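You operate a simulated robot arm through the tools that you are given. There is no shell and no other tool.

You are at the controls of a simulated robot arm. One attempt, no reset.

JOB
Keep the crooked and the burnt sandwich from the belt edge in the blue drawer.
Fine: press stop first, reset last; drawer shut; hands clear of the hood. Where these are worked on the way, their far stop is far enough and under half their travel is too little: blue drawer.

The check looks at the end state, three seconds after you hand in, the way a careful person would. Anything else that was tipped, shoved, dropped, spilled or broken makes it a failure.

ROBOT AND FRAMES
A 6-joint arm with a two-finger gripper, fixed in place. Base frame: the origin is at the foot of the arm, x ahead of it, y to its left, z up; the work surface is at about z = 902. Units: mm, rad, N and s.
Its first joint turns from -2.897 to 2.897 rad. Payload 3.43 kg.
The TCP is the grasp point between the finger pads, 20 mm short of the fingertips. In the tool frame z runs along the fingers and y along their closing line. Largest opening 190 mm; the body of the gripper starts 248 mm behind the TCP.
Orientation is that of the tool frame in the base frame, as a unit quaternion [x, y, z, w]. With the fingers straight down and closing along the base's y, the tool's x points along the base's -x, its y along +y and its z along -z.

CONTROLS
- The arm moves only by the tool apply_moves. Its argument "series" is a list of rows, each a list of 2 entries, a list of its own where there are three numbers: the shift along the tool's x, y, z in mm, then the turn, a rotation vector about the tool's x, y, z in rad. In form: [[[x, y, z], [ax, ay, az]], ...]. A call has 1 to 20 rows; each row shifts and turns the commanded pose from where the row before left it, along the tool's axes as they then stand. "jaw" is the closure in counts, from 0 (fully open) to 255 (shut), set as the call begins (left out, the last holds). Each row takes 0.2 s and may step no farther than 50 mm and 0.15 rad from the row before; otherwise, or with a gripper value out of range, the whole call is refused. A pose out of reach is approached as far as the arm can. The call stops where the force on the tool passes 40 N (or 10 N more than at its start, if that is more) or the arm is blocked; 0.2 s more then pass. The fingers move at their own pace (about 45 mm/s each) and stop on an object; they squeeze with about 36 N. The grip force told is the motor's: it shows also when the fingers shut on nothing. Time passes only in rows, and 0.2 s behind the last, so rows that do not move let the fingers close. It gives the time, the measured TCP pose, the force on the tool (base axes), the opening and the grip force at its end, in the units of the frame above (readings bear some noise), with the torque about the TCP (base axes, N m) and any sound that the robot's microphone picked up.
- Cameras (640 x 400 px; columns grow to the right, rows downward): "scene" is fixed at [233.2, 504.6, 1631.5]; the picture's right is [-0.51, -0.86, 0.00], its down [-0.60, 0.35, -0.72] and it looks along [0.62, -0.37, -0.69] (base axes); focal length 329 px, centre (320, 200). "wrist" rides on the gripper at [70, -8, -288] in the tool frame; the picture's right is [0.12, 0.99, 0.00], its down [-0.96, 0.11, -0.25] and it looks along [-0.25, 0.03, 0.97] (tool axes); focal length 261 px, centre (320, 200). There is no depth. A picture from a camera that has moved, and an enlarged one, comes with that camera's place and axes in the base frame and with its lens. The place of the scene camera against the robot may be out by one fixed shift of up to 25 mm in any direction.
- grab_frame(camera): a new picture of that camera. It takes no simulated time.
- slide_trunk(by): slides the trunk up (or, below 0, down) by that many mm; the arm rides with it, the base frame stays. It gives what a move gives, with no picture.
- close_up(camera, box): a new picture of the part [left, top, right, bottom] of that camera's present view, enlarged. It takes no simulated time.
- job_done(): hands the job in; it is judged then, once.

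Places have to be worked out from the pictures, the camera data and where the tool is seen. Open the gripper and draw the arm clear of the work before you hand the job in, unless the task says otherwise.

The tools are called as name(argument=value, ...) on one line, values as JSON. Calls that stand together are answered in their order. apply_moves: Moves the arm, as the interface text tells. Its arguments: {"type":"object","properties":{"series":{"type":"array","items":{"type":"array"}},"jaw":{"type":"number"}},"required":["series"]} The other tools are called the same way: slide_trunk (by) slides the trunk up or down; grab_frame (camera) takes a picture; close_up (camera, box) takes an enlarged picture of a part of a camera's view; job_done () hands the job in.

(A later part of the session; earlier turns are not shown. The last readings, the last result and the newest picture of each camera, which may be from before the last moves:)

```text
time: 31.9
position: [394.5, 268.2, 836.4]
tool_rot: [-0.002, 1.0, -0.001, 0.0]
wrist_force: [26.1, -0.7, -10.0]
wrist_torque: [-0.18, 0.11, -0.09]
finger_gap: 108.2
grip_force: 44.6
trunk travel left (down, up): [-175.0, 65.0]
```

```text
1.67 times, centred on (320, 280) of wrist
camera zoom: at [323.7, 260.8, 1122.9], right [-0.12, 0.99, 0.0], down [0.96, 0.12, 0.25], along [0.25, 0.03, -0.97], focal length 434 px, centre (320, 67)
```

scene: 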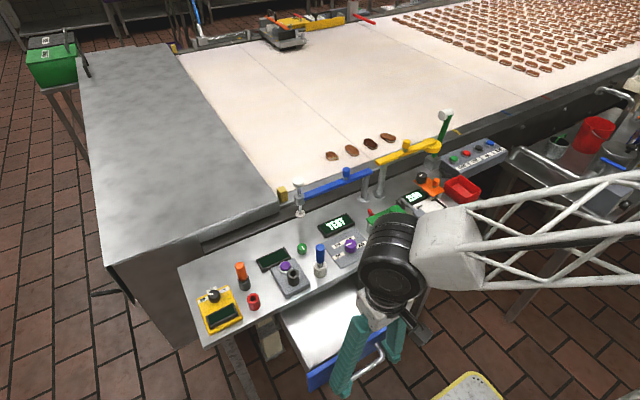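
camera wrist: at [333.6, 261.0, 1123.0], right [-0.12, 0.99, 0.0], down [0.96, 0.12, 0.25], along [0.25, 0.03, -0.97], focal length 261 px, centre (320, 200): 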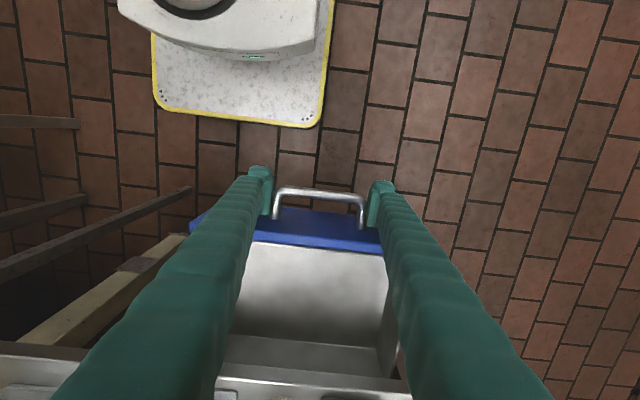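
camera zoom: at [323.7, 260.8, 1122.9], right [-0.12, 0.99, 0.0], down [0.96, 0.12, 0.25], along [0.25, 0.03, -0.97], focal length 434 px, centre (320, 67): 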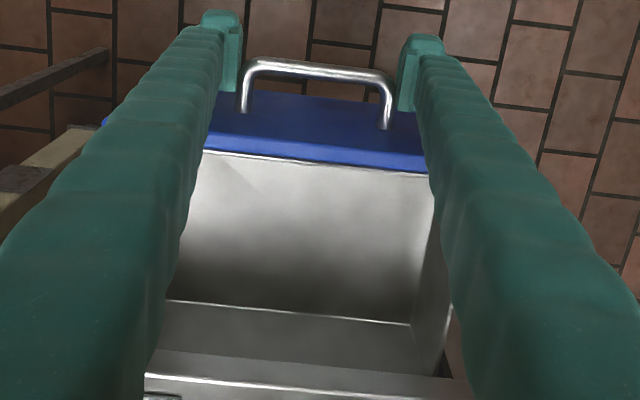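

The pull force rose to 26 N and the hand began to slip along the handle, so the drawer is at its far stop (about 170 mm travel). I release the handle and rise straight up.

apply_moves(series=[[[-6, 0, 0], [0, 0, 0]], [[0, 0, 0], [0, 0, 0]], [[0, 0, 0], [0, 0, 0]], [[0, 0, 0], [0, 0, 0]], [[0, 0, 0], [0, 0, 0]]], jaw=54)

apply_moves(series=[[[0, 0, -20], [0, 0, 0]], [[0, 0, -45], [0, 0, 0]], [[0, 0, -45], [0, 0, 0]], [[0, 0, -45], [0, 0, 0]], [[0, 0, -45], [0, 0, 0]], [[0, 0, -45], [0, 0, 0]], [[0, 0, -45], [0, 0, 0]], [[0, 0, -45], [0, 0, 0]]])

grab_frame(camera="wrist")

grab_frame(camera="scene")

```text
time: 33.1
position: [400.9, 270.5, 836.6]
tool_rot: [-0.001, 1.0, 0.0, 0.003]
wrist_force: [-0.4, -0.9, 0.8]
wrist_torque: [0.02, 0.0, 0.02]
finger_gap: 149.7
grip_force: 0.1
trunk travel left (down, up): [-175.0, 65.0]
```

```text
time: 34.9
position: [399.6, 270.2, 1172.2]
tool_rot: [0.0, 1.0, -0.001, 0.002]
wrist_force: [0.2, -0.7, 0.3]
wrist_torque: [0.0, 0.04, 0.01]
finger_gap: 149.7
grip_force: 0.0
trunk travel left (down, up): [-175.0, 65.0]
```

```text
taken
camera wrist: at [328.3, 262.3, 1459.6], right [-0.12, 0.99, 0.0], down [0.96, 0.12, 0.25], along [0.25, 0.03, -0.97], focal length 261 px, centre (320, 200)
```

wrist: 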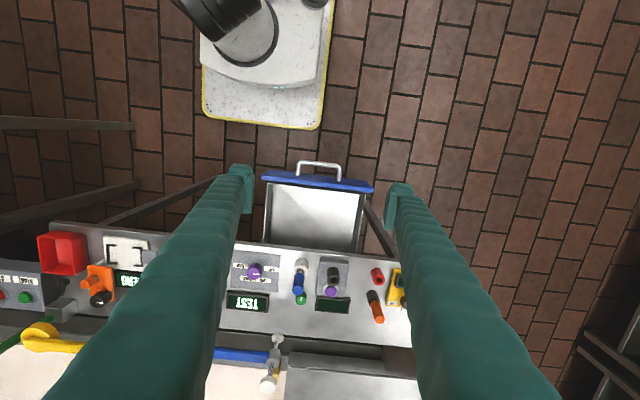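

```text
taken
```

scene: 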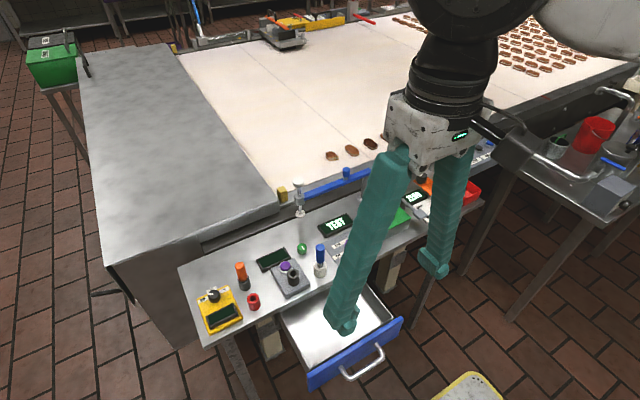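

The drawer stands open. I take closer views of its inside to locate the drop area.

close_up(camera="wrist", box=[240, 150, 400, 250])

close_up(camera="scene", box=[260, 270, 420, 390])

```text
4.00 times, centred on (320, 200) of wrist
camera zoom: at [328.3, 262.3, 1459.6], right [-0.12, 0.99, 0.0], down [0.96, 0.12, 0.25], along [0.25, 0.03, -0.97], focal length 1043 px, centre (320, 200)
```

zoom: 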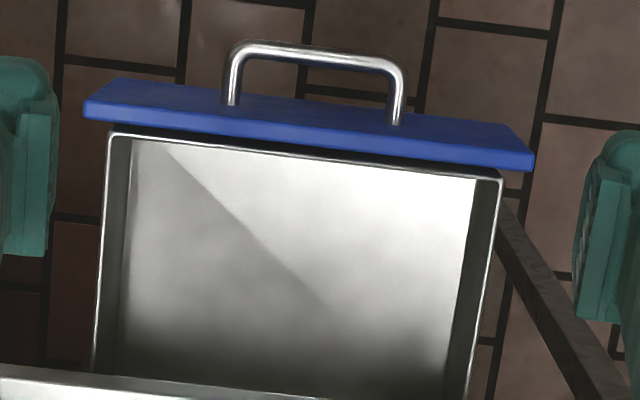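

```text
3.33 times, centred on (340, 330) of scene
camera zoom: at [233.2, 504.6, 1631.5], right [-0.51, -0.86, 0.0], down [-0.6, 0.35, -0.72], along [0.62, -0.37, -0.69], focal length 1098 px, centre (253, -233)
```

zoom: 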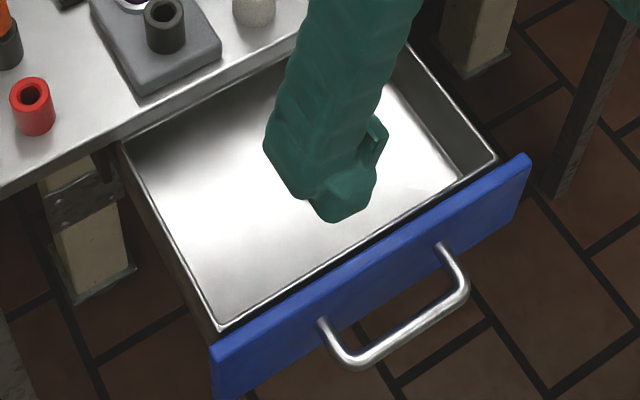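

Inside of the drawer spans about x 455–600, y 157–385, floor around z≈795. Now I lift and go diagonally across, well above the bars and the lever, to look at the sandwiches on the belt from close range with the jaw set to about 60 mm.

apply_moves(series=[[[0, 0, -39], [0, 0, 0]], [[0, 0, -39], [0, 0, 0]], [[-32.1, -36.4, 0], [0, 0, 0]], [[-32.1, -36.4, 0], [0, 0, 0]], [[-32.1, -36.4, 0], [0, 0, 0]], [[-32.1, -36.4, 0], [0, 0, 0]], [[-32.1, -36.4, 0], [0, 0, 0]], [[-32.1, -36.4, 0], [0, 0, 0]], [[-32.1, -36.4, 0], [0, 0, 0]], [[-32.1, -36.4, 0], [0, 0, 0]], [[-32.1, -36.4, 0], [0, 0, 0]], [[-32.1, -36.4, 0], [0, 0, 0]], [[-32.1, -36.4, 0], [0, 0, 0]], [[-32.1, -36.4, 0], [0, 0, 0]], [[-32.1, -36.4, 0], [0, 0, 0]], [[-32.1, -36.4, 0], [0, 0, 0]]], jaw=174)

grab_frame(camera="wrist")

grab_frame(camera="scene")

```text
time: 38.3
position: [846.7, -239.1, 1250.9]
tool_rot: [-0.002, 1.0, -0.001, 0.005]
wrist_force: [-1.7, -0.1, 0.1]
wrist_torque: [-0.17, -0.25, -0.01]
finger_gap: 60.6
grip_force: 0.0
trunk travel left (down, up): [-175.0, 65.0]
```

```text
taken
camera wrist: at [774.6, -246.6, 1536.2], right [-0.12, 0.99, 0.0], down [0.96, 0.12, 0.26], along [0.25, 0.03, -0.97], focal length 261 px, centre (320, 200)
```

wrist: 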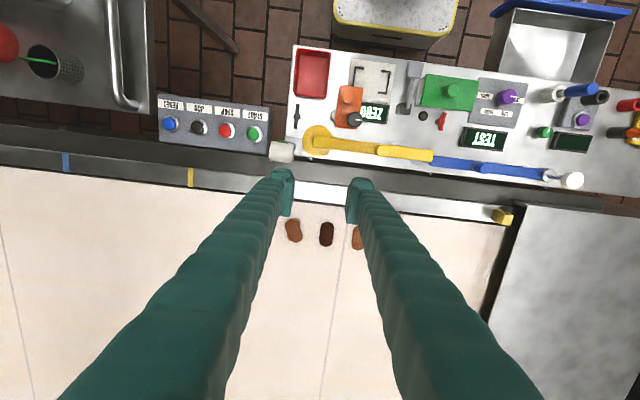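

```text
taken
```

scene: 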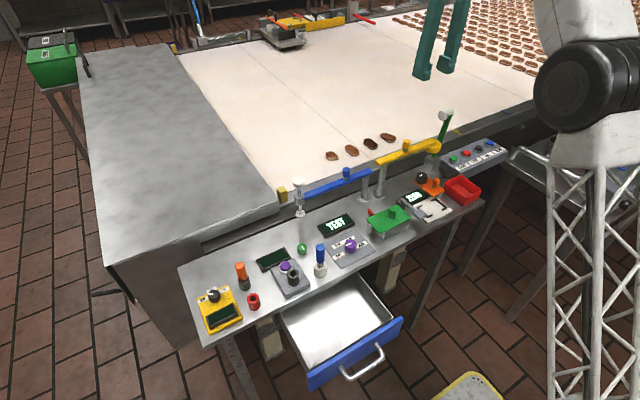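

Now I see crooked, burnt and plain between the fingers. I enlarge to fix their positions and orientation.

close_up(camera="wrist", box=[270, 190, 390, 265])

close_up(camera="scene", box=[320, 120, 400, 170])

```text
5.33 times, centred on (330, 228) of wrist
camera zoom: at [774.6, -246.6, 1536.2], right [-0.12, 0.99, 0.0], down [0.96, 0.12, 0.26], along [0.25, 0.03, -0.97], focal length 1390 px, centre (267, 53)
```

zoom: 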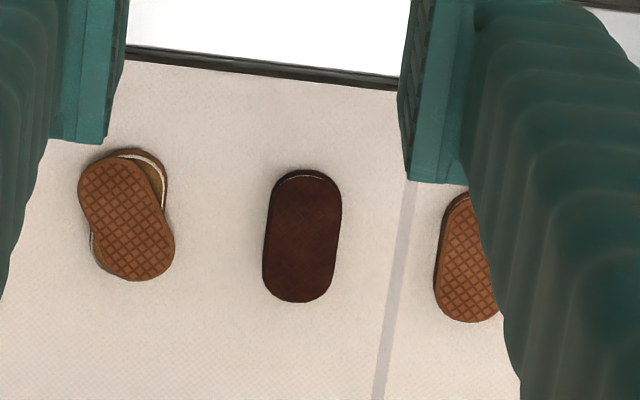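

```text
8.00 times, centred on (360, 145) of scene
camera zoom: at [233.2, 504.6, 1631.5], right [-0.51, -0.86, 0.0], down [-0.6, 0.35, -0.72], along [0.62, -0.37, -0.69], focal length 2635 px, centre (0, 640)
```

zoom: 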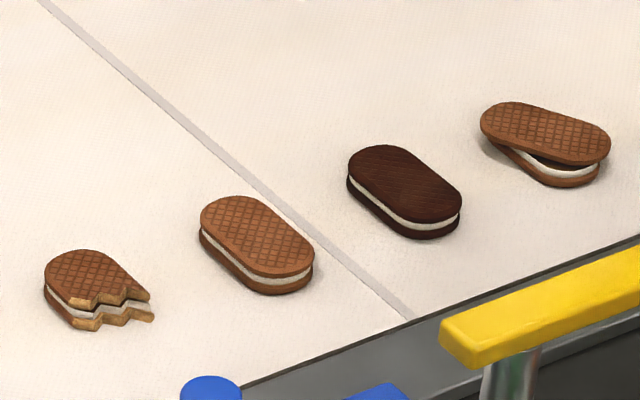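

Burnt is centred near (1031, -199) and crooked near (1031, -284), tops at z≈902, about 38 mm wide, 66 mm long and 16 mm thick. They lie beyond the straight-down reach, so I tilt the tool forward by 0.3 rad about its closing axis and go out above the burnt one.

apply_moves(series=[[[0, 0, 0], [0, -0.15, 0]], [[0, 0, 0], [0, -0.15, 0]], [[-29.3, 7.9, 30], [0, 0, 0]], [[-29.3, 7.9, 30], [0, 0, 0]], [[-29.3, 7.9, 30], [0, 0, 0]], [[-29.3, 7.9, 30], [0, 0, 0]], [[-29.3, 7.9, 30], [0, 0, 0]], [[0, 0, 0], [0, 0, 0]]])

grab_frame(camera="wrist")

grab_frame(camera="scene")

```text
time: 40.1
position: [1036.9, -199.6, 1151.0]
tool_rot: [-0.002, 0.989, -0.001, 0.149]
wrist_force: [0.1, -0.4, -0.4]
wrist_torque: [-0.02, 0.08, 0.0]
finger_gap: 60.3
grip_force: 0.1
trunk travel left (down, up): [-175.0, 65.0]
```

```text
taken
camera wrist: at [883.3, -209.0, 1403.7], right [-0.12, 0.99, -0.04], down [0.84, 0.12, 0.52], along [0.52, 0.03, -0.85], focal length 261 px, centre (320, 200)
```

wrist: 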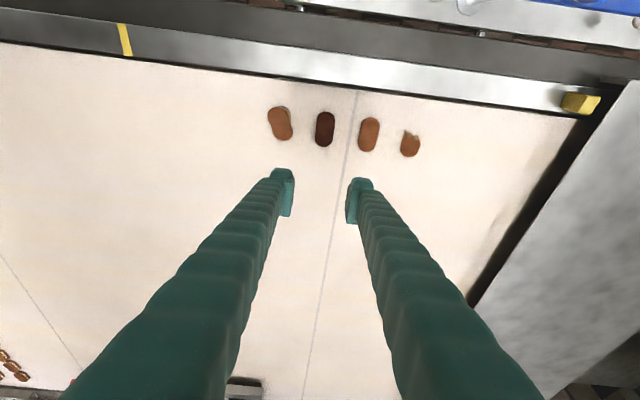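

```text
taken
```

scene: 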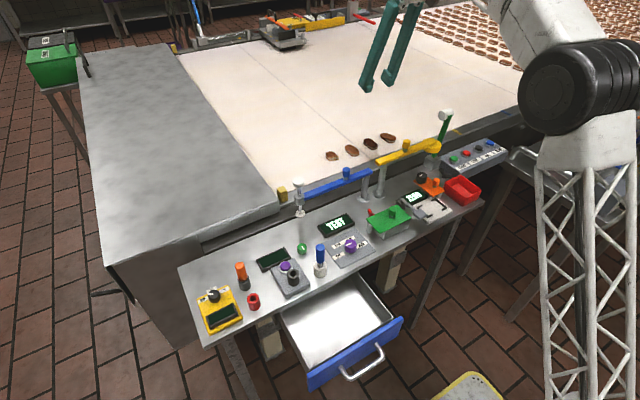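

The pose is reached and burnt shows at about (1030, -200). I descend to z≈1020 and then try less tilt (0.15 rad) to see whether the arm still reaches, since a flatter fingertip grips better.

apply_moves(series=[[[14.7, 0, 40.8], [0, 0, 0]], [[14.7, 0, 40.8], [0, 0, 0]], [[14.7, 0, 40.8], [0, 0, 0]], [[0, 0, 0], [0, 0.075, 0]], [[0, 0, 0], [0, 0.075, 0]], [[0, 0, 0], [0, 0, 0]], [[0, 0, 0], [0, 0, 0]]])

grab_frame(camera="wrist")

grab_frame(camera="scene")

```text
time: 41.7
position: [1030.3, -198.6, 1022.3]
tool_rot: [-0.002, 0.997, 0.0, 0.077]
wrist_force: [-0.2, 0.7, 0.5]
wrist_torque: [0.04, -0.05, -0.03]
finger_gap: 60.6
grip_force: 0.1
trunk travel left (down, up): [-175.0, 65.0]
```

```text
taken
camera wrist: at [917.2, -208.2, 1294.8], right [-0.12, 0.99, -0.02], down [0.91, 0.12, 0.39], along [0.39, 0.03, -0.92], focal length 261 px, centre (320, 200)
```

wrist: 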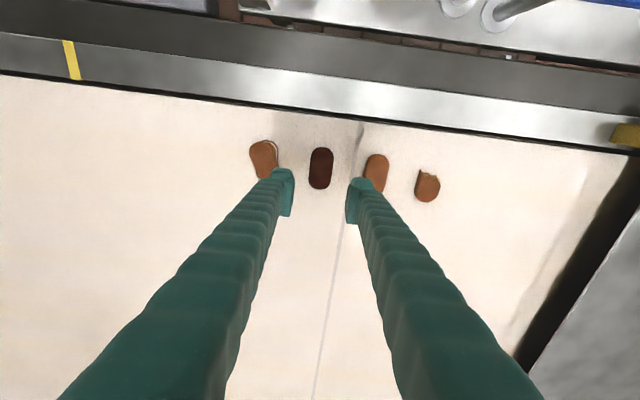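

```text
taken
```

scene: 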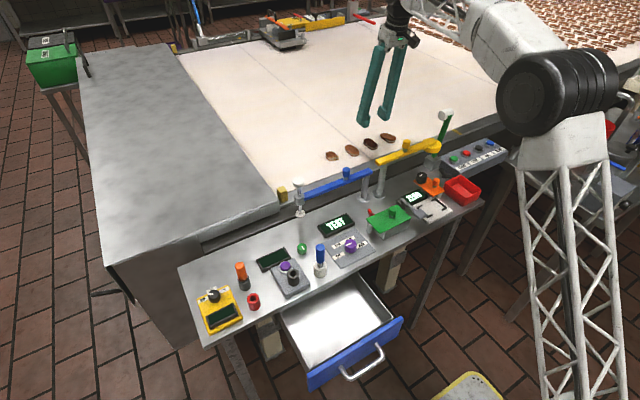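

The arm reaches with only 0.15 rad tilt. Burnt is at about (1031, -200); I go down to z≈952, set the opening to about 56 mm, and check the finger placement between neighbours.

apply_moves(series=[[[4.9, -0.7, 34.7], [0, 0, 0]], [[4.9, -0.7, 34.7], [0, 0, 0]], [[0, 0, 0], [0, 0, 0]]], jaw=180)

close_up(camera="wrist", box=[240, 130, 400, 230])

close_up(camera="scene", box=[320, 80, 440, 160])

```text
time: 42.5
position: [1031.3, -202.5, 951.9]
tool_rot: [-0.002, 0.997, 0.0, 0.076]
wrist_force: [1.3, -0.4, -1.0]
wrist_torque: [0.0, -0.02, -0.01]
finger_gap: 55.6
grip_force: 0.1
trunk travel left (down, up): [-175.0, 65.0]
```

```text
4.00 times, centred on (320, 180) of wrist
camera zoom: at [917.9, -210.9, 1224.5], right [-0.12, 0.99, -0.02], down [0.91, 0.12, 0.39], along [0.39, 0.03, -0.92], focal length 1043 px, centre (320, 280)
```

zoom: 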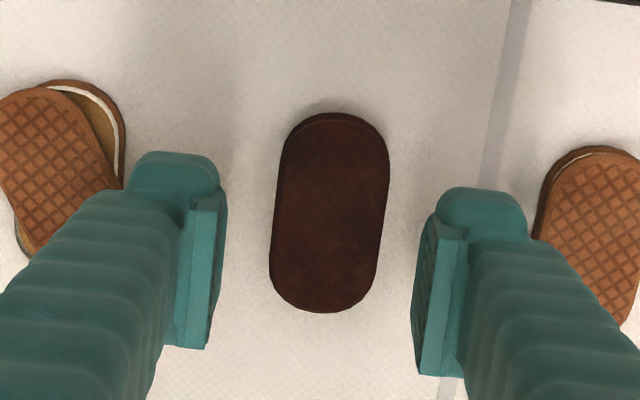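

```text
5.00 times, centred on (380, 120) of scene
camera zoom: at [233.2, 504.6, 1631.5], right [-0.51, -0.86, 0.0], down [-0.6, 0.35, -0.72], along [0.62, -0.37, -0.69], focal length 1647 px, centre (20, 600)
```

zoom: 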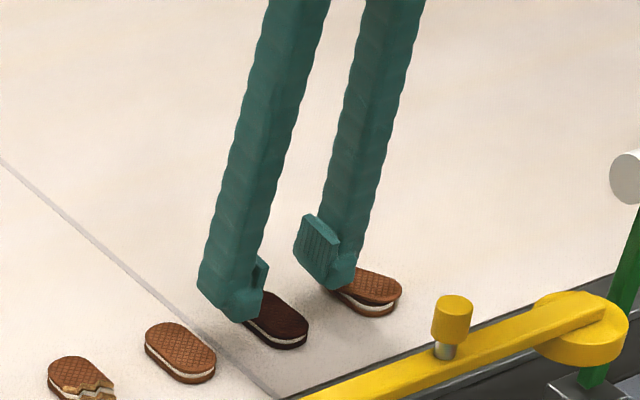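

Relative to the tool the burnt one is about 2.4 mm toward +y. I shift 3.5 mm (leaning away from the crooked one), narrow the opening to 48 mm, and lower to z≈925.

apply_moves(series=[[[0, 3.5, 0], [0, 0, 0]], [[2, 0, 13], [0, 0, 0]], [[2.1, 0, 13.7], [0, 0, 0]], [[0, 0, 0], [0, 0, 0]]], jaw=191)

close_up(camera="wrist", box=[240, 130, 400, 230])

close_up(camera="scene", box=[330, 105, 410, 160])

```text
time: 43.5
position: [1031.8, -199.6, 923.2]
tool_rot: [-0.002, 0.997, 0.0, 0.077]
wrist_force: [-0.3, -0.5, -0.1]
wrist_torque: [0.01, 0.03, -0.04]
finger_gap: 47.9
grip_force: 0.0
trunk travel left (down, up): [-175.0, 65.0]
```

```text
4.00 times, centred on (320, 180) of wrist
camera zoom: at [917.6, -207.6, 1196.9], right [-0.12, 0.99, -0.02], down [0.91, 0.12, 0.39], along [0.39, 0.03, -0.92], focal length 1043 px, centre (320, 280)
```

zoom: 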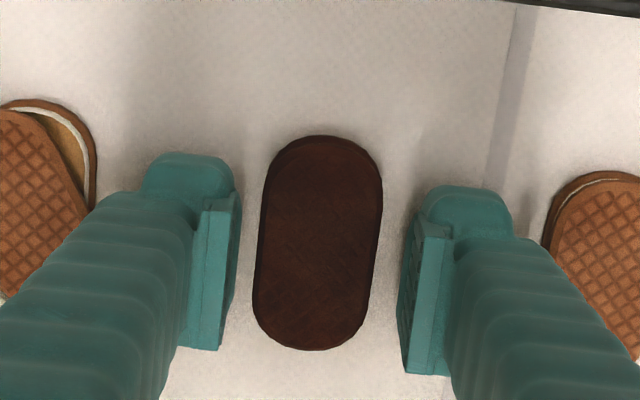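

```text
7.27 times, centred on (370, 132) of scene
camera zoom: at [233.2, 504.6, 1631.5], right [-0.51, -0.86, 0.0], down [-0.6, 0.35, -0.72], along [0.62, -0.37, -0.69], focal length 2395 px, centre (-44, 691)
```

zoom: 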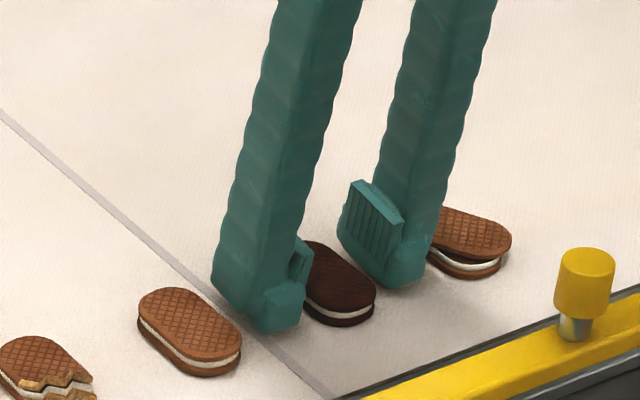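

The fingers straddle the burnt sandwich with clearance to both neighbours. I lower the last ~8 mm in 2 mm steps, watching for belt contact.

apply_moves(series=[[[0.3, 0, 2], [0, 0, 0]], [[0.3, 0, 2], [0, 0, 0]], [[0.3, 0, 2], [0, 0, 0]], [[0.3, 0, 2], [0, 0, 0]]])

close_up(camera="scene", box=[330, 105, 410, 160])

close_up(camera="wrist", box=[240, 130, 400, 230])

```text
time: 44.5
position: [1029.3, -198.0, 921.5]
tool_rot: [0.0, 0.997, -0.001, 0.079]
wrist_force: [5.7, -4.5, 28.9]
wrist_torque: [0.19, 0.2, 0.07]
finger_gap: 47.8
grip_force: 0.0
trunk travel left (down, up): [-175.0, 65.0]
```

```text
7.27 times, centred on (370, 132) of scene
camera zoom: at [233.2, 504.6, 1631.5], right [-0.51, -0.86, 0.0], down [-0.6, 0.35, -0.72], along [0.62, -0.37, -0.69], focal length 2395 px, centre (-44, 691)
```

zoom: 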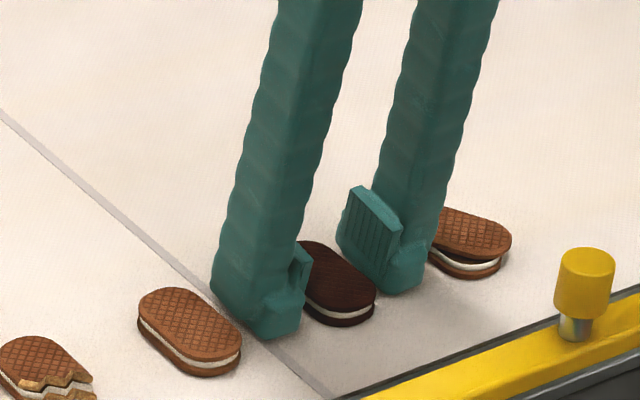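

```text
4.00 times, centred on (320, 180) of wrist
camera zoom: at [915.8, -206.7, 1193.0], right [-0.12, 0.99, -0.02], down [0.91, 0.12, 0.4], along [0.4, 0.03, -0.92], focal length 1043 px, centre (320, 280)
```

zoom: 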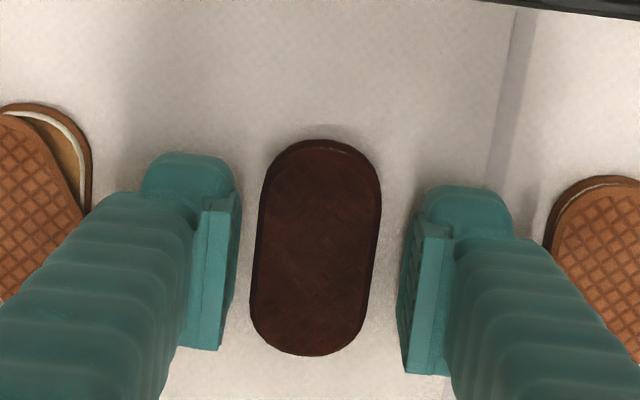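

The tips touched the belt at TCP z≈921 (29 N), so the belt is at about z≈899. I lift 7 mm of command to unload, trim 1.5 mm in y, and close on the sandwich.

apply_moves(series=[[[-1, -1.5, -6.8], [0, 0, 0]], [[0, 0, 0], [0, 0, 0]]])

apply_moves(series=[[[0, 0, 0], [0, 0, 0]], [[0, 0, 0], [0, 0, 0]], [[0, 0, 0], [0, 0, 0]], [[0, 0, 0], [0, 0, 0]]], jaw=255)

close_up(camera="wrist", box=[240, 130, 400, 230])

```text
time: 45.1
position: [1029.8, -197.2, 921.6]
tool_rot: [-0.002, 0.997, -0.001, 0.075]
wrist_force: [-0.3, -0.8, 0.0]
wrist_torque: [0.04, -0.01, -0.02]
finger_gap: 48.0
grip_force: 0.0
trunk travel left (down, up): [-175.0, 65.0]
```

```text
time: 46.1
position: [1030.6, -198.3, 924.6]
tool_rot: [-0.002, 0.997, 0.0, 0.077]
wrist_force: [-0.5, -0.2, -0.3]
wrist_torque: [-0.05, 0.0, 0.03]
finger_gap: 32.3
grip_force: 36.1
trunk travel left (down, up): [-175.0, 65.0]
```

```text
4.00 times, centred on (320, 180) of wrist
camera zoom: at [916.9, -207.7, 1196.4], right [-0.12, 0.99, -0.02], down [0.91, 0.12, 0.39], along [0.39, 0.03, -0.92], focal length 1043 px, centre (320, 280)
```

zoom: 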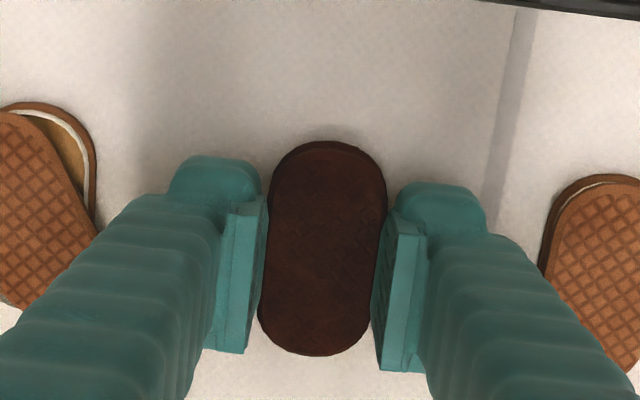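

The grip is at 32.3 mm with 36 N, and the sandwich sits between the pads. I lift slowly and check that it comes along.

apply_moves(series=[[[-1.5, 0, -9.9], [0, 0, 0]], [[-3, 0, -19.8], [0, 0, 0]], [[-6.1, 0, -39.5], [0, 0, 0]]])

close_up(camera="scene", box=[320, 80, 440, 160])

close_up(camera="wrist", box=[240, 130, 400, 230])

```text
time: 46.9
position: [1030.4, -199.2, 994.1]
tool_rot: [-0.001, 0.997, 0.0, 0.077]
wrist_force: [0.1, -0.5, -0.7]
wrist_torque: [0.01, 0.04, 0.0]
finger_gap: 31.8
grip_force: 35.9
trunk travel left (down, up): [-175.0, 65.0]
```

```text
5.00 times, centred on (380, 120) of scene
camera zoom: at [233.2, 504.6, 1631.5], right [-0.51, -0.86, 0.0], down [-0.6, 0.35, -0.72], along [0.62, -0.37, -0.69], focal length 1647 px, centre (20, 600)
```

zoom: 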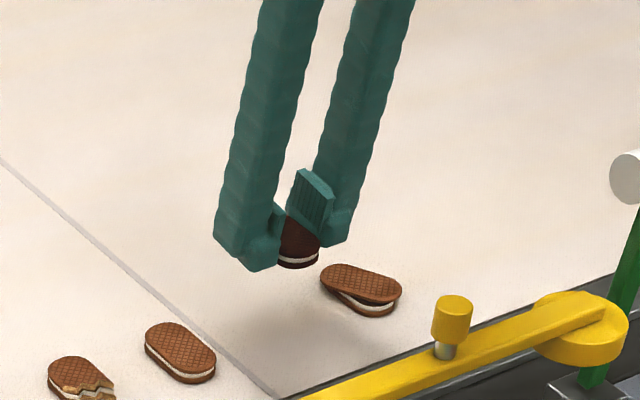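

```text
4.00 times, centred on (320, 180) of wrist
camera zoom: at [916.0, -208.2, 1266.6], right [-0.12, 0.99, -0.02], down [0.91, 0.12, 0.39], along [0.39, 0.03, -0.92], focal length 1043 px, centre (320, 280)
```

zoom: 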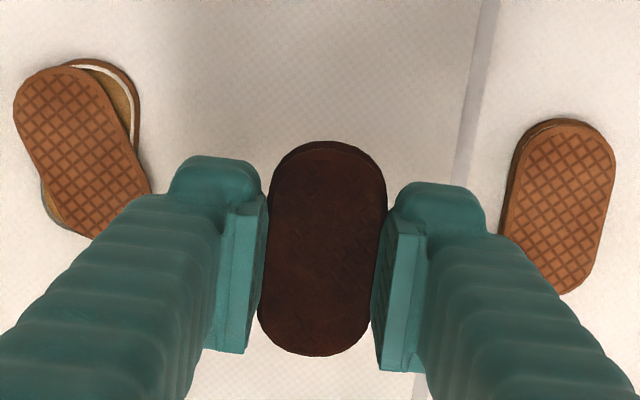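

Burnt is held level and nothing else moved. I lift to z≈1204, draw back over the bars, and carry it across to above the open drawer, keeping the same tilt so that the sandwich stays level.

apply_moves(series=[[[-6.4, 0, -41.5], [0, 0, 0]], [[-6.4, 0, -41.5], [0, 0, 0]], [[-6.4, 0, -41.5], [0, 0, 0]], [[-6.4, 0, -41.5], [0, 0, 0]], [[-6.4, 0, -41.5], [0, 0, 0]], [[44.5, 0, -6.9], [0, 0, 0]], [[44.5, 0, -6.9], [0, 0, 0]], [[44.5, 0, -6.9], [0, 0, 0]], [[44.5, 0, -6.9], [0, 0, 0]], [[29.15, 38.5, -4.5], [0, 0, 0]], [[29.15, 38.5, -4.5], [0, 0, 0]], [[29.15, 38.5, -4.5], [0, 0, 0]], [[29.15, 38.5, -4.5], [0, 0, 0]], [[29.15, 38.5, -4.5], [0, 0, 0]], [[29.15, 38.5, -4.5], [0, 0, 0]], [[29.15, 38.5, -4.5], [0, 0, 0]], [[29.15, 38.5, -4.5], [0, 0, 0]], [[29.15, 38.5, -4.5], [0, 0, 0]], [[29.15, 38.5, -4.5], [0, 0, 0]], [[29.15, 38.5, -4.5], [0, 0, 0]]])

grab_frame(camera="wrist")

grab_frame(camera="scene")

```text
time: 51.1
position: [526.6, 224.1, 1184.2]
tool_rot: [-0.001, 0.997, 0.0, 0.077]
wrist_force: [0.1, -0.8, -0.1]
wrist_torque: [0.04, 0.08, 0.03]
finger_gap: 32.2
grip_force: 36.2
out of reach, approached as far as the arm can: row 5
trunk travel left (down, up): [-175.0, 65.0]
```

```text
taken
camera wrist: at [412.2, 214.8, 1455.6], right [-0.12, 0.99, -0.02], down [0.91, 0.12, 0.39], along [0.39, 0.03, -0.92], focal length 261 px, centre (320, 200)
```

wrist: 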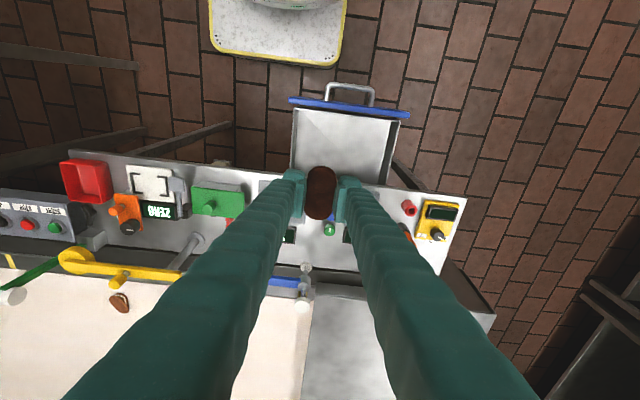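

```text
taken
```

scene: 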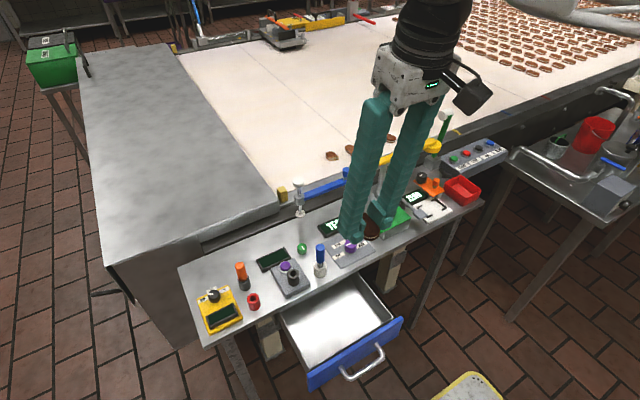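

The sandwich is above the drawer opening (row 5 only fell short in height, harmless). I lower into the drawer to about z≈854, then check.

apply_moves(series=[[[6.33, 0, 40.76], [0, 0, 0]], [[6.33, 0, 40.76], [0, 0, 0]], [[6.33, 0, 40.76], [0, 0, 0]], [[6.33, 0, 40.76], [0, 0, 0]], [[6.33, 0, 40.76], [0, 0, 0]], [[6.33, 0, 40.76], [0, 0, 0]], [[6.33, 0, 40.76], [0, 0, 0]], [[6.33, 0, 40.76], [0, 0, 0]]])

grab_frame(camera="wrist")

close_up(camera="scene", box=[260, 270, 420, 390])

```text
time: 52.9
position: [523.1, 226.8, 852.8]
tool_rot: [-0.001, 0.997, 0.0, 0.076]
wrist_force: [0.0, 0.2, 0.3]
wrist_torque: [0.08, -0.07, 0.0]
finger_gap: 31.8
grip_force: 36.0
trunk travel left (down, up): [-175.0, 65.0]
```

```text
taken
camera wrist: at [409.5, 218.1, 1125.2], right [-0.12, 0.99, -0.02], down [0.91, 0.12, 0.39], along [0.39, 0.03, -0.92], focal length 261 px, centre (320, 200)
```

wrist: 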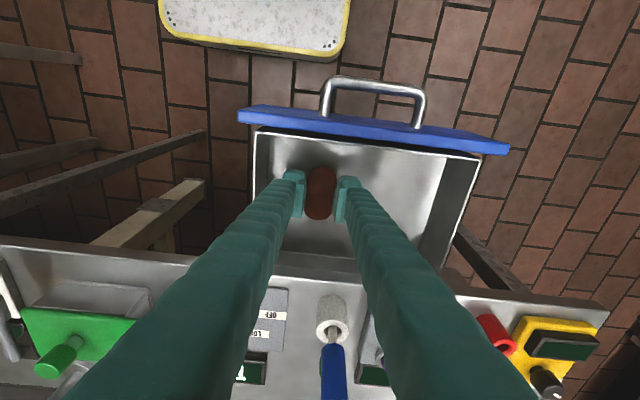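

```text
3.33 times, centred on (340, 330) of scene
camera zoom: at [233.2, 504.6, 1631.5], right [-0.51, -0.86, 0.0], down [-0.6, 0.35, -0.72], along [0.62, -0.37, -0.69], focal length 1098 px, centre (253, -233)
```

zoom: 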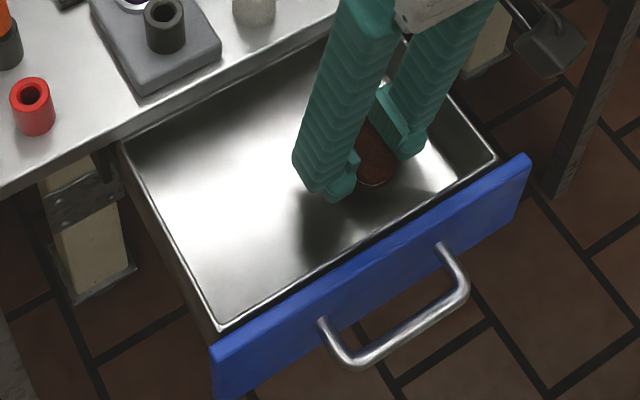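

The sandwich is inside the drawer, above the floor. I lower gently in 5 mm steps.

apply_moves(series=[[[0.77, 0, 4.94], [0, 0, 0]], [[0.77, 0, 4.94], [0, 0, 0]], [[0.77, 0, 4.94], [0, 0, 0]], [[0.77, 0, 4.94], [0, 0, 0]]])

close_up(camera="scene", box=[320, 280, 400, 340])

```text
time: 53.9
position: [524.1, 223.5, 831.7]
tool_rot: [-0.002, 0.997, -0.001, 0.077]
wrist_force: [0.3, 0.3, 0.2]
wrist_torque: [0.05, -0.02, 0.01]
finger_gap: 32.0
grip_force: 36.1
trunk travel left (down, up): [-175.0, 65.0]
```

```text
6.67 times, centred on (360, 310) of scene
camera zoom: at [233.2, 504.6, 1631.5], right [-0.51, -0.86, 0.0], down [-0.6, 0.35, -0.72], along [0.62, -0.37, -0.69], focal length 2196 px, centre (53, -533)
```

zoom: 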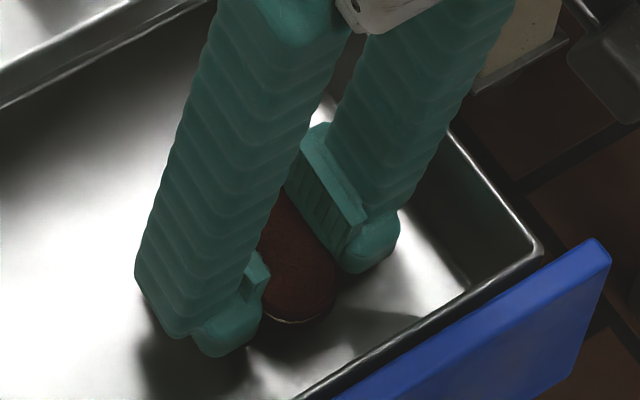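

No contact yet; shadows say the floor is close. I continue in 3 mm steps, watching the force.

apply_moves(series=[[[0.46, 0, 2.96], [0, 0, 0]], [[0.46, 0, 2.96], [0, 0, 0]], [[0.46, 0, 2.96], [0, 0, 0]]])

close_up(camera="scene", box=[320, 280, 400, 340])

```text
time: 54.7
position: [524.1, 224.4, 822.9]
tool_rot: [-0.002, 0.997, 0.001, 0.077]
wrist_force: [0.0, 0.1, 0.2]
wrist_torque: [0.0, -0.01, 0.02]
finger_gap: 32.1
grip_force: 35.9
trunk travel left (down, up): [-175.0, 65.0]
```

```text
6.67 times, centred on (360, 310) of scene
camera zoom: at [233.2, 504.6, 1631.5], right [-0.51, -0.86, 0.0], down [-0.6, 0.35, -0.72], along [0.62, -0.37, -0.69], focal length 2196 px, centre (53, -533)
```

zoom: 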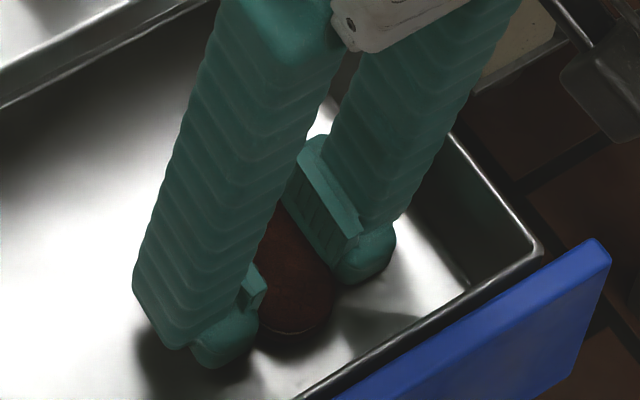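

Still free; I go on in 2–3 mm steps.

apply_moves(series=[[[0.46, 0, 2.96], [0, 0, 0]], [[0.46, 0, 2.96], [0, 0, 0]], [[0.31, 0, 1.98], [0, 0, 0]], [[0.31, 0, 1.98], [0, 0, 0]]])

close_up(camera="scene", box=[320, 280, 400, 340])

```text
time: 55.5
position: [525.9, 224.4, 818.0]
tool_rot: [-0.001, 0.997, 0.0, 0.079]
wrist_force: [-1.0, -4.3, 24.4]
wrist_torque: [-0.24, 0.32, 0.05]
finger_gap: 32.0
grip_force: 35.8
trunk travel left (down, up): [-175.0, 65.0]
stopped in row 4: the force on the tool passed its limit at 43 N (the readings are from after the stop); the commanded pose is now the measured one
```

```text
6.67 times, centred on (360, 310) of scene
camera zoom: at [233.2, 504.6, 1631.5], right [-0.51, -0.86, 0.0], down [-0.6, 0.35, -0.72], along [0.62, -0.37, -0.69], focal length 2196 px, centre (53, -533)
```

zoom: 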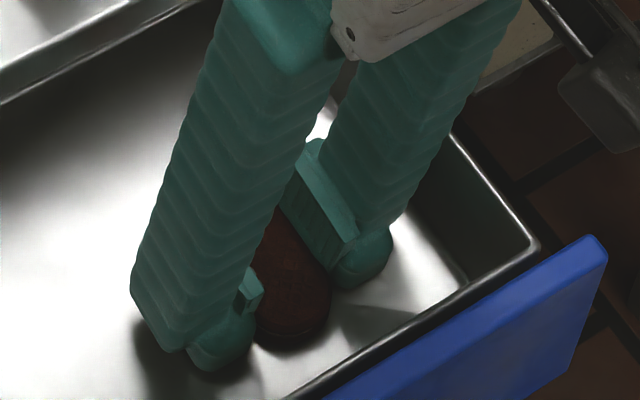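

Floor contact at TCP z≈818. I ease up 2 mm and open the jaw to release the burnt sandwich.

apply_moves(series=[[[-0.31, 0, -1.98], [0, 0, 0]], [[0, 0, 0], [0, 0, 0]], [[0, 0, 0], [0, 0, 0]], [[0, 0, 0], [0, 0, 0]]], jaw=174)

apply_moves(series=[[[-1.5, 0, -9.9], [0, 0, 0]], [[-6.33, 0, -40.76], [0, 0, 0]], [[-6.33, 0, -40.76], [0, 0, 0]], [[-6.33, 0, -40.76], [0, 0, 0]]])

close_up(camera="scene", box=[260, 270, 420, 390])

grab_frame(camera="wrist")

```text
time: 56.5
position: [525.4, 224.3, 818.1]
tool_rot: [-0.001, 0.997, 0.0, 0.078]
wrist_force: [-0.7, 0.4, 0.0]
wrist_torque: [0.0, -0.02, 0.01]
finger_gap: 60.4
grip_force: 0.1
trunk travel left (down, up): [-175.0, 65.0]
```

```text
time: 57.5
position: [523.7, 224.9, 952.4]
tool_rot: [0.0, 0.997, 0.001, 0.077]
wrist_force: [0.8, 0.5, 0.3]
wrist_torque: [-0.07, 0.08, -0.03]
finger_gap: 60.7
grip_force: 0.0
trunk travel left (down, up): [-175.0, 65.0]
```

```text
3.33 times, centred on (340, 330) of scene
camera zoom: at [233.2, 504.6, 1631.5], right [-0.51, -0.86, 0.0], down [-0.6, 0.35, -0.72], along [0.62, -0.37, -0.69], focal length 1098 px, centre (253, -233)
```

zoom: 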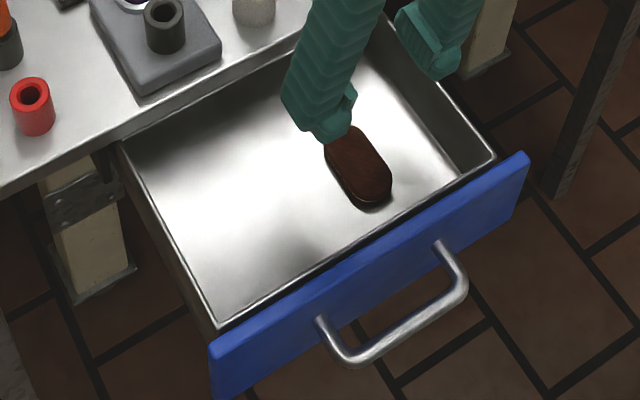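

```text
taken
camera wrist: at [409.7, 215.4, 1224.0], right [-0.12, 0.99, -0.02], down [0.91, 0.12, 0.39], along [0.39, 0.03, -0.92], focal length 261 px, centre (320, 200)
```

wrist: 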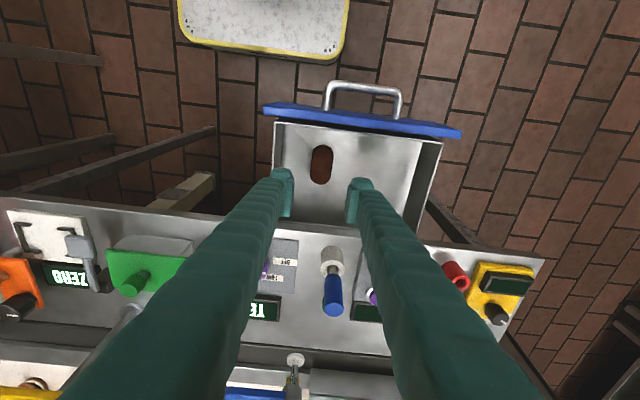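

Burnt lies flat in the drawer. I rise and go back across toward the belt for the crooked one.

apply_moves(series=[[[-6.14, 0, -39.5], [0, 0, 0]], [[-6.14, 0, -39.5], [0, 0, 0]], [[-6.14, 0, -39.5], [0, 0, 0]], [[-6.14, 0, -39.5], [0, 0, 0]], [[-6.14, 0, -39.5], [0, 0, 0]], [[-6.14, 0, -39.5], [0, 0, 0]], [[-26.9, -36.7, 4.17], [0, 0, 0]], [[-26.9, -36.7, 4.17], [0, 0, 0]], [[-26.9, -36.7, 4.17], [0, 0, 0]], [[-26.9, -36.7, 4.17], [0, 0, 0]], [[-26.9, -36.7, 4.17], [0, 0, 0]], [[-26.9, -36.7, 4.17], [0, 0, 0]], [[-26.9, -36.7, 4.17], [0, 0, 0]], [[-26.9, -36.7, 4.17], [0, 0, 0]], [[-26.9, -36.7, 4.17], [0, 0, 0]], [[-26.9, -36.7, 4.17], [0, 0, 0]], [[-26.9, -36.7, 4.17], [0, 0, 0]], [[-26.9, -36.7, 4.17], [0, 0, 0]]])

grab_frame(camera="wrist")

```text
time: 61.4
position: [852.3, -216.4, 1193.1]
tool_rot: [-0.001, 0.997, 0.001, 0.078]
wrist_force: [0.1, 0.4, 0.7]
wrist_torque: [-0.16, -0.12, -0.04]
finger_gap: 60.5
grip_force: 0.2
trunk travel left (down, up): [-175.0, 65.0]
```

```text
taken
camera wrist: at [737.5, -225.9, 1465.4], right [-0.12, 0.99, -0.02], down [0.91, 0.12, 0.39], along [0.39, 0.03, -0.92], focal length 261 px, centre (320, 200)
```

wrist: 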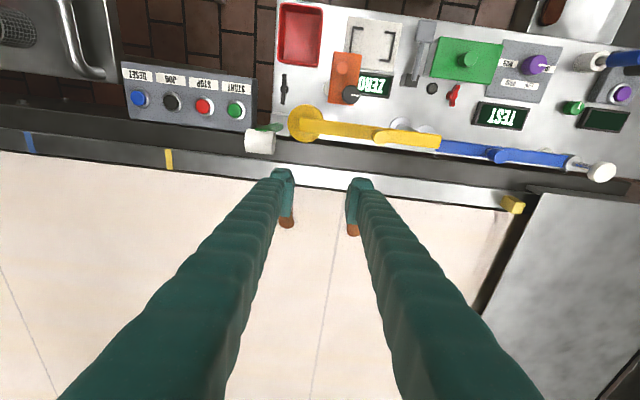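

I move out over the crooked one, swinging in y only after passing the lever, and come down to z≈1048.

apply_moves(series=[[[-42.9, 0, 16.8], [0, 0, 0]], [[-42.9, 0, 16.8], [0, 0, 0]], [[-42.9, -15, 16.8], [0, 0, 0]], [[-42.9, -15, 16.8], [0, 0, 0]], [[0, -39, 0], [0, 0, 0]], [[5.4, 0, 34.6], [0, 0, 0]], [[5.4, 0, 34.6], [0, 0, 0]], [[5.4, 0, 34.6], [0, 0, 0]], [[0, 0, 0], [0, 0, 0]]])

grab_frame(camera="wrist")

close_up(camera="wrist", box=[260, 130, 420, 230])

close_up(camera="scene", box=[330, 60, 490, 160])

```text
time: 63.4
position: [1033.2, -283.0, 1046.6]
tool_rot: [-0.001, 0.997, 0.0, 0.079]
wrist_force: [-0.2, -0.8, 0.2]
wrist_torque: [-0.05, -0.03, 0.0]
finger_gap: 60.5
grip_force: 0.0
trunk travel left (down, up): [-175.0, 65.0]
```

```text
taken
camera wrist: at [918.7, -293.1, 1319.4], right [-0.12, 0.99, -0.02], down [0.91, 0.12, 0.39], along [0.39, 0.03, -0.92], focal length 261 px, centre (320, 200)
```

wrist: 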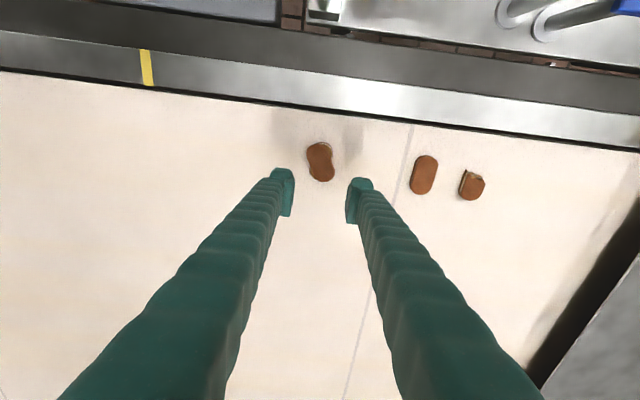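

```text
4.00 times, centred on (340, 180) of wrist
camera zoom: at [918.7, -293.1, 1319.4], right [-0.12, 0.99, -0.02], down [0.91, 0.12, 0.39], along [0.39, 0.03, -0.92], focal length 1043 px, centre (240, 280)
```

zoom: 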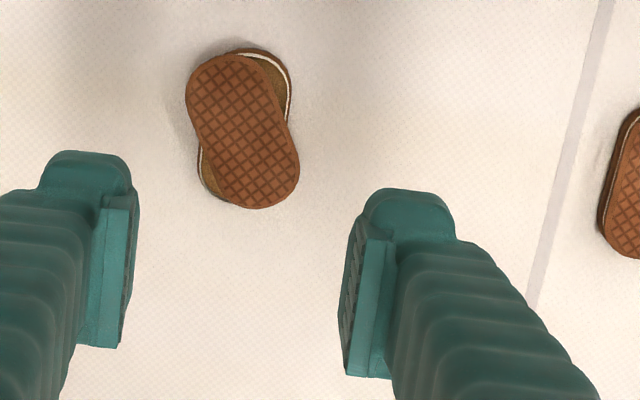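

```text
4.00 times, centred on (410, 110) of scene
camera zoom: at [233.2, 504.6, 1631.5], right [-0.51, -0.86, 0.0], down [-0.6, 0.35, -0.72], along [0.62, -0.37, -0.69], focal length 1317 px, centre (-40, 560)
```

zoom: 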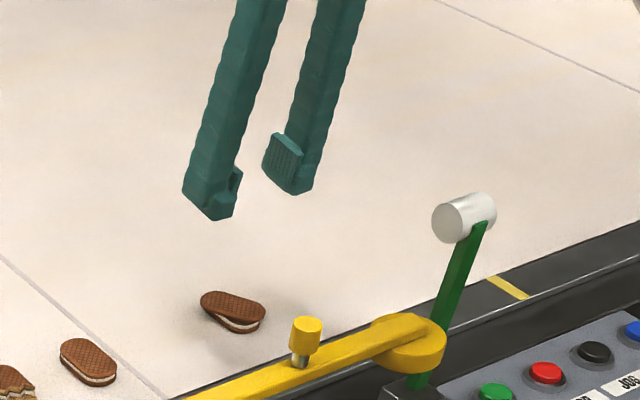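

Crooked is centred about 4.6 mm toward -x and 3.3 mm toward -y of the tool; its two wafers are crossed, with the mean axis turned about +0.18 rad from x. I correct position, yaw the tool by 0.18 to match, open slightly more, and descend to z≈947.

apply_moves(series=[[[4.9, -3.3, -0.8], [0, 0, 0]], [[0, 0, 0], [0, 0, -0.09]], [[0, 0, 0], [0, 0, -0.09]], [[5.03, 0.92, 32.9], [0, 0, 0]], [[5.03, 0.92, 32.9], [0, 0, 0]], [[5.03, 0.92, 32.9], [0, 0, 0]], [[0, 0, 0], [0, 0, 0]]], jaw=167)

close_up(camera="wrist", box=[240, 130, 400, 230])

close_up(camera="scene", box=[330, 80, 490, 180])

```text
time: 65.0
position: [1028.3, -286.4, 945.4]
tool_rot: [-0.091, 0.993, -0.007, 0.078]
wrist_force: [-0.4, 0.5, -0.2]
wrist_torque: [0.0, 0.0, -0.01]
finger_gap: 65.5
grip_force: 0.1
trunk travel left (down, up): [-175.0, 65.0]
```

```text
4.00 times, centred on (320, 180) of wrist
camera zoom: at [917.6, -308.0, 1218.4], right [-0.29, 0.95, -0.05], down [0.88, 0.29, 0.39], along [0.38, 0.07, -0.92], focal length 1043 px, centre (320, 280)
```

zoom: 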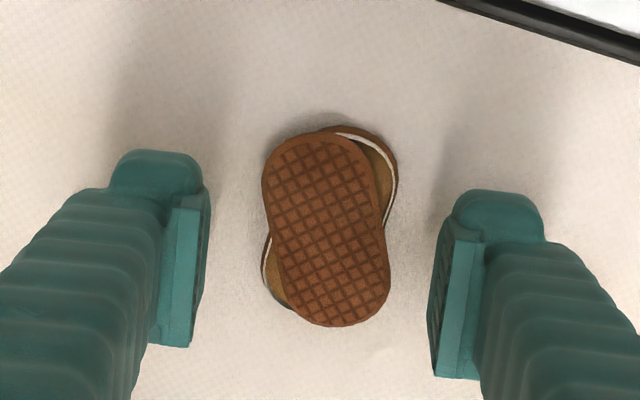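

```text
4.00 times, centred on (410, 130) of scene
camera zoom: at [233.2, 504.6, 1631.5], right [-0.51, -0.86, 0.0], down [-0.6, 0.35, -0.72], along [0.62, -0.37, -0.69], focal length 1317 px, centre (-40, 480)
```

zoom: 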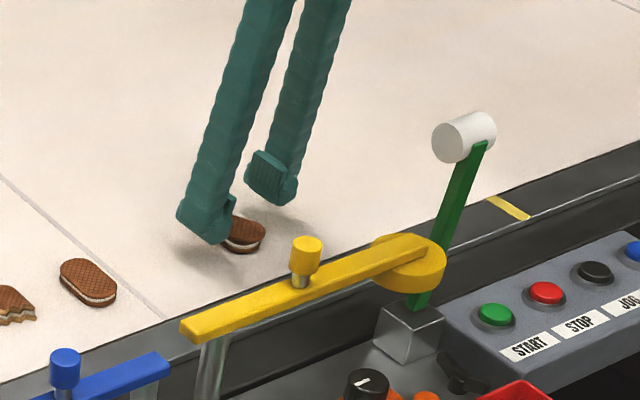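

Well aligned: the sandwich centre is within about 1.5 mm of the tool axis and both sides are clear. I go down to just above the belt (TCP z≈922).

apply_moves(series=[[[1.51, 0.28, 9.88], [0, 0, 0]], [[1.51, 0.28, 9.88], [0, 0, 0]], [[0.23, 0.04, 1.48], [0, 0, 0]], [[0.23, 0.04, 1.48], [0, 0, 0]]])

close_up(camera="wrist", box=[240, 130, 400, 230])

```text
time: 66.0
position: [1028.3, -287.0, 924.2]
tool_rot: [-0.092, 0.993, -0.007, 0.077]
wrist_force: [0.8, -0.2, -0.8]
wrist_torque: [0.02, -0.02, -0.05]
finger_gap: 65.6
grip_force: 0.1
trunk travel left (down, up): [-175.0, 65.0]
```

```text
4.00 times, centred on (320, 180) of wrist
camera zoom: at [916.6, -307.9, 1196.6], right [-0.29, 0.95, -0.05], down [0.88, 0.29, 0.39], along [0.38, 0.07, -0.92], focal length 1043 px, centre (320, 280)
```

zoom: 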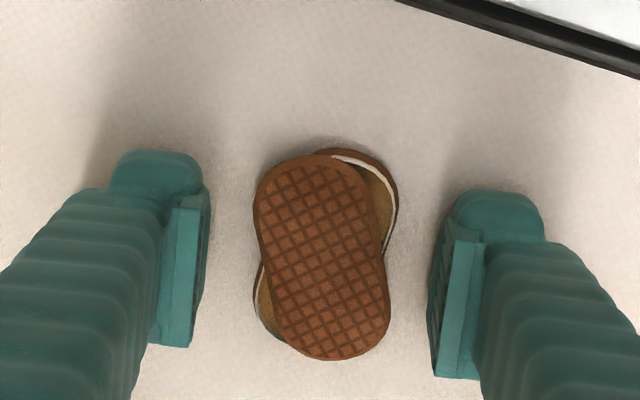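

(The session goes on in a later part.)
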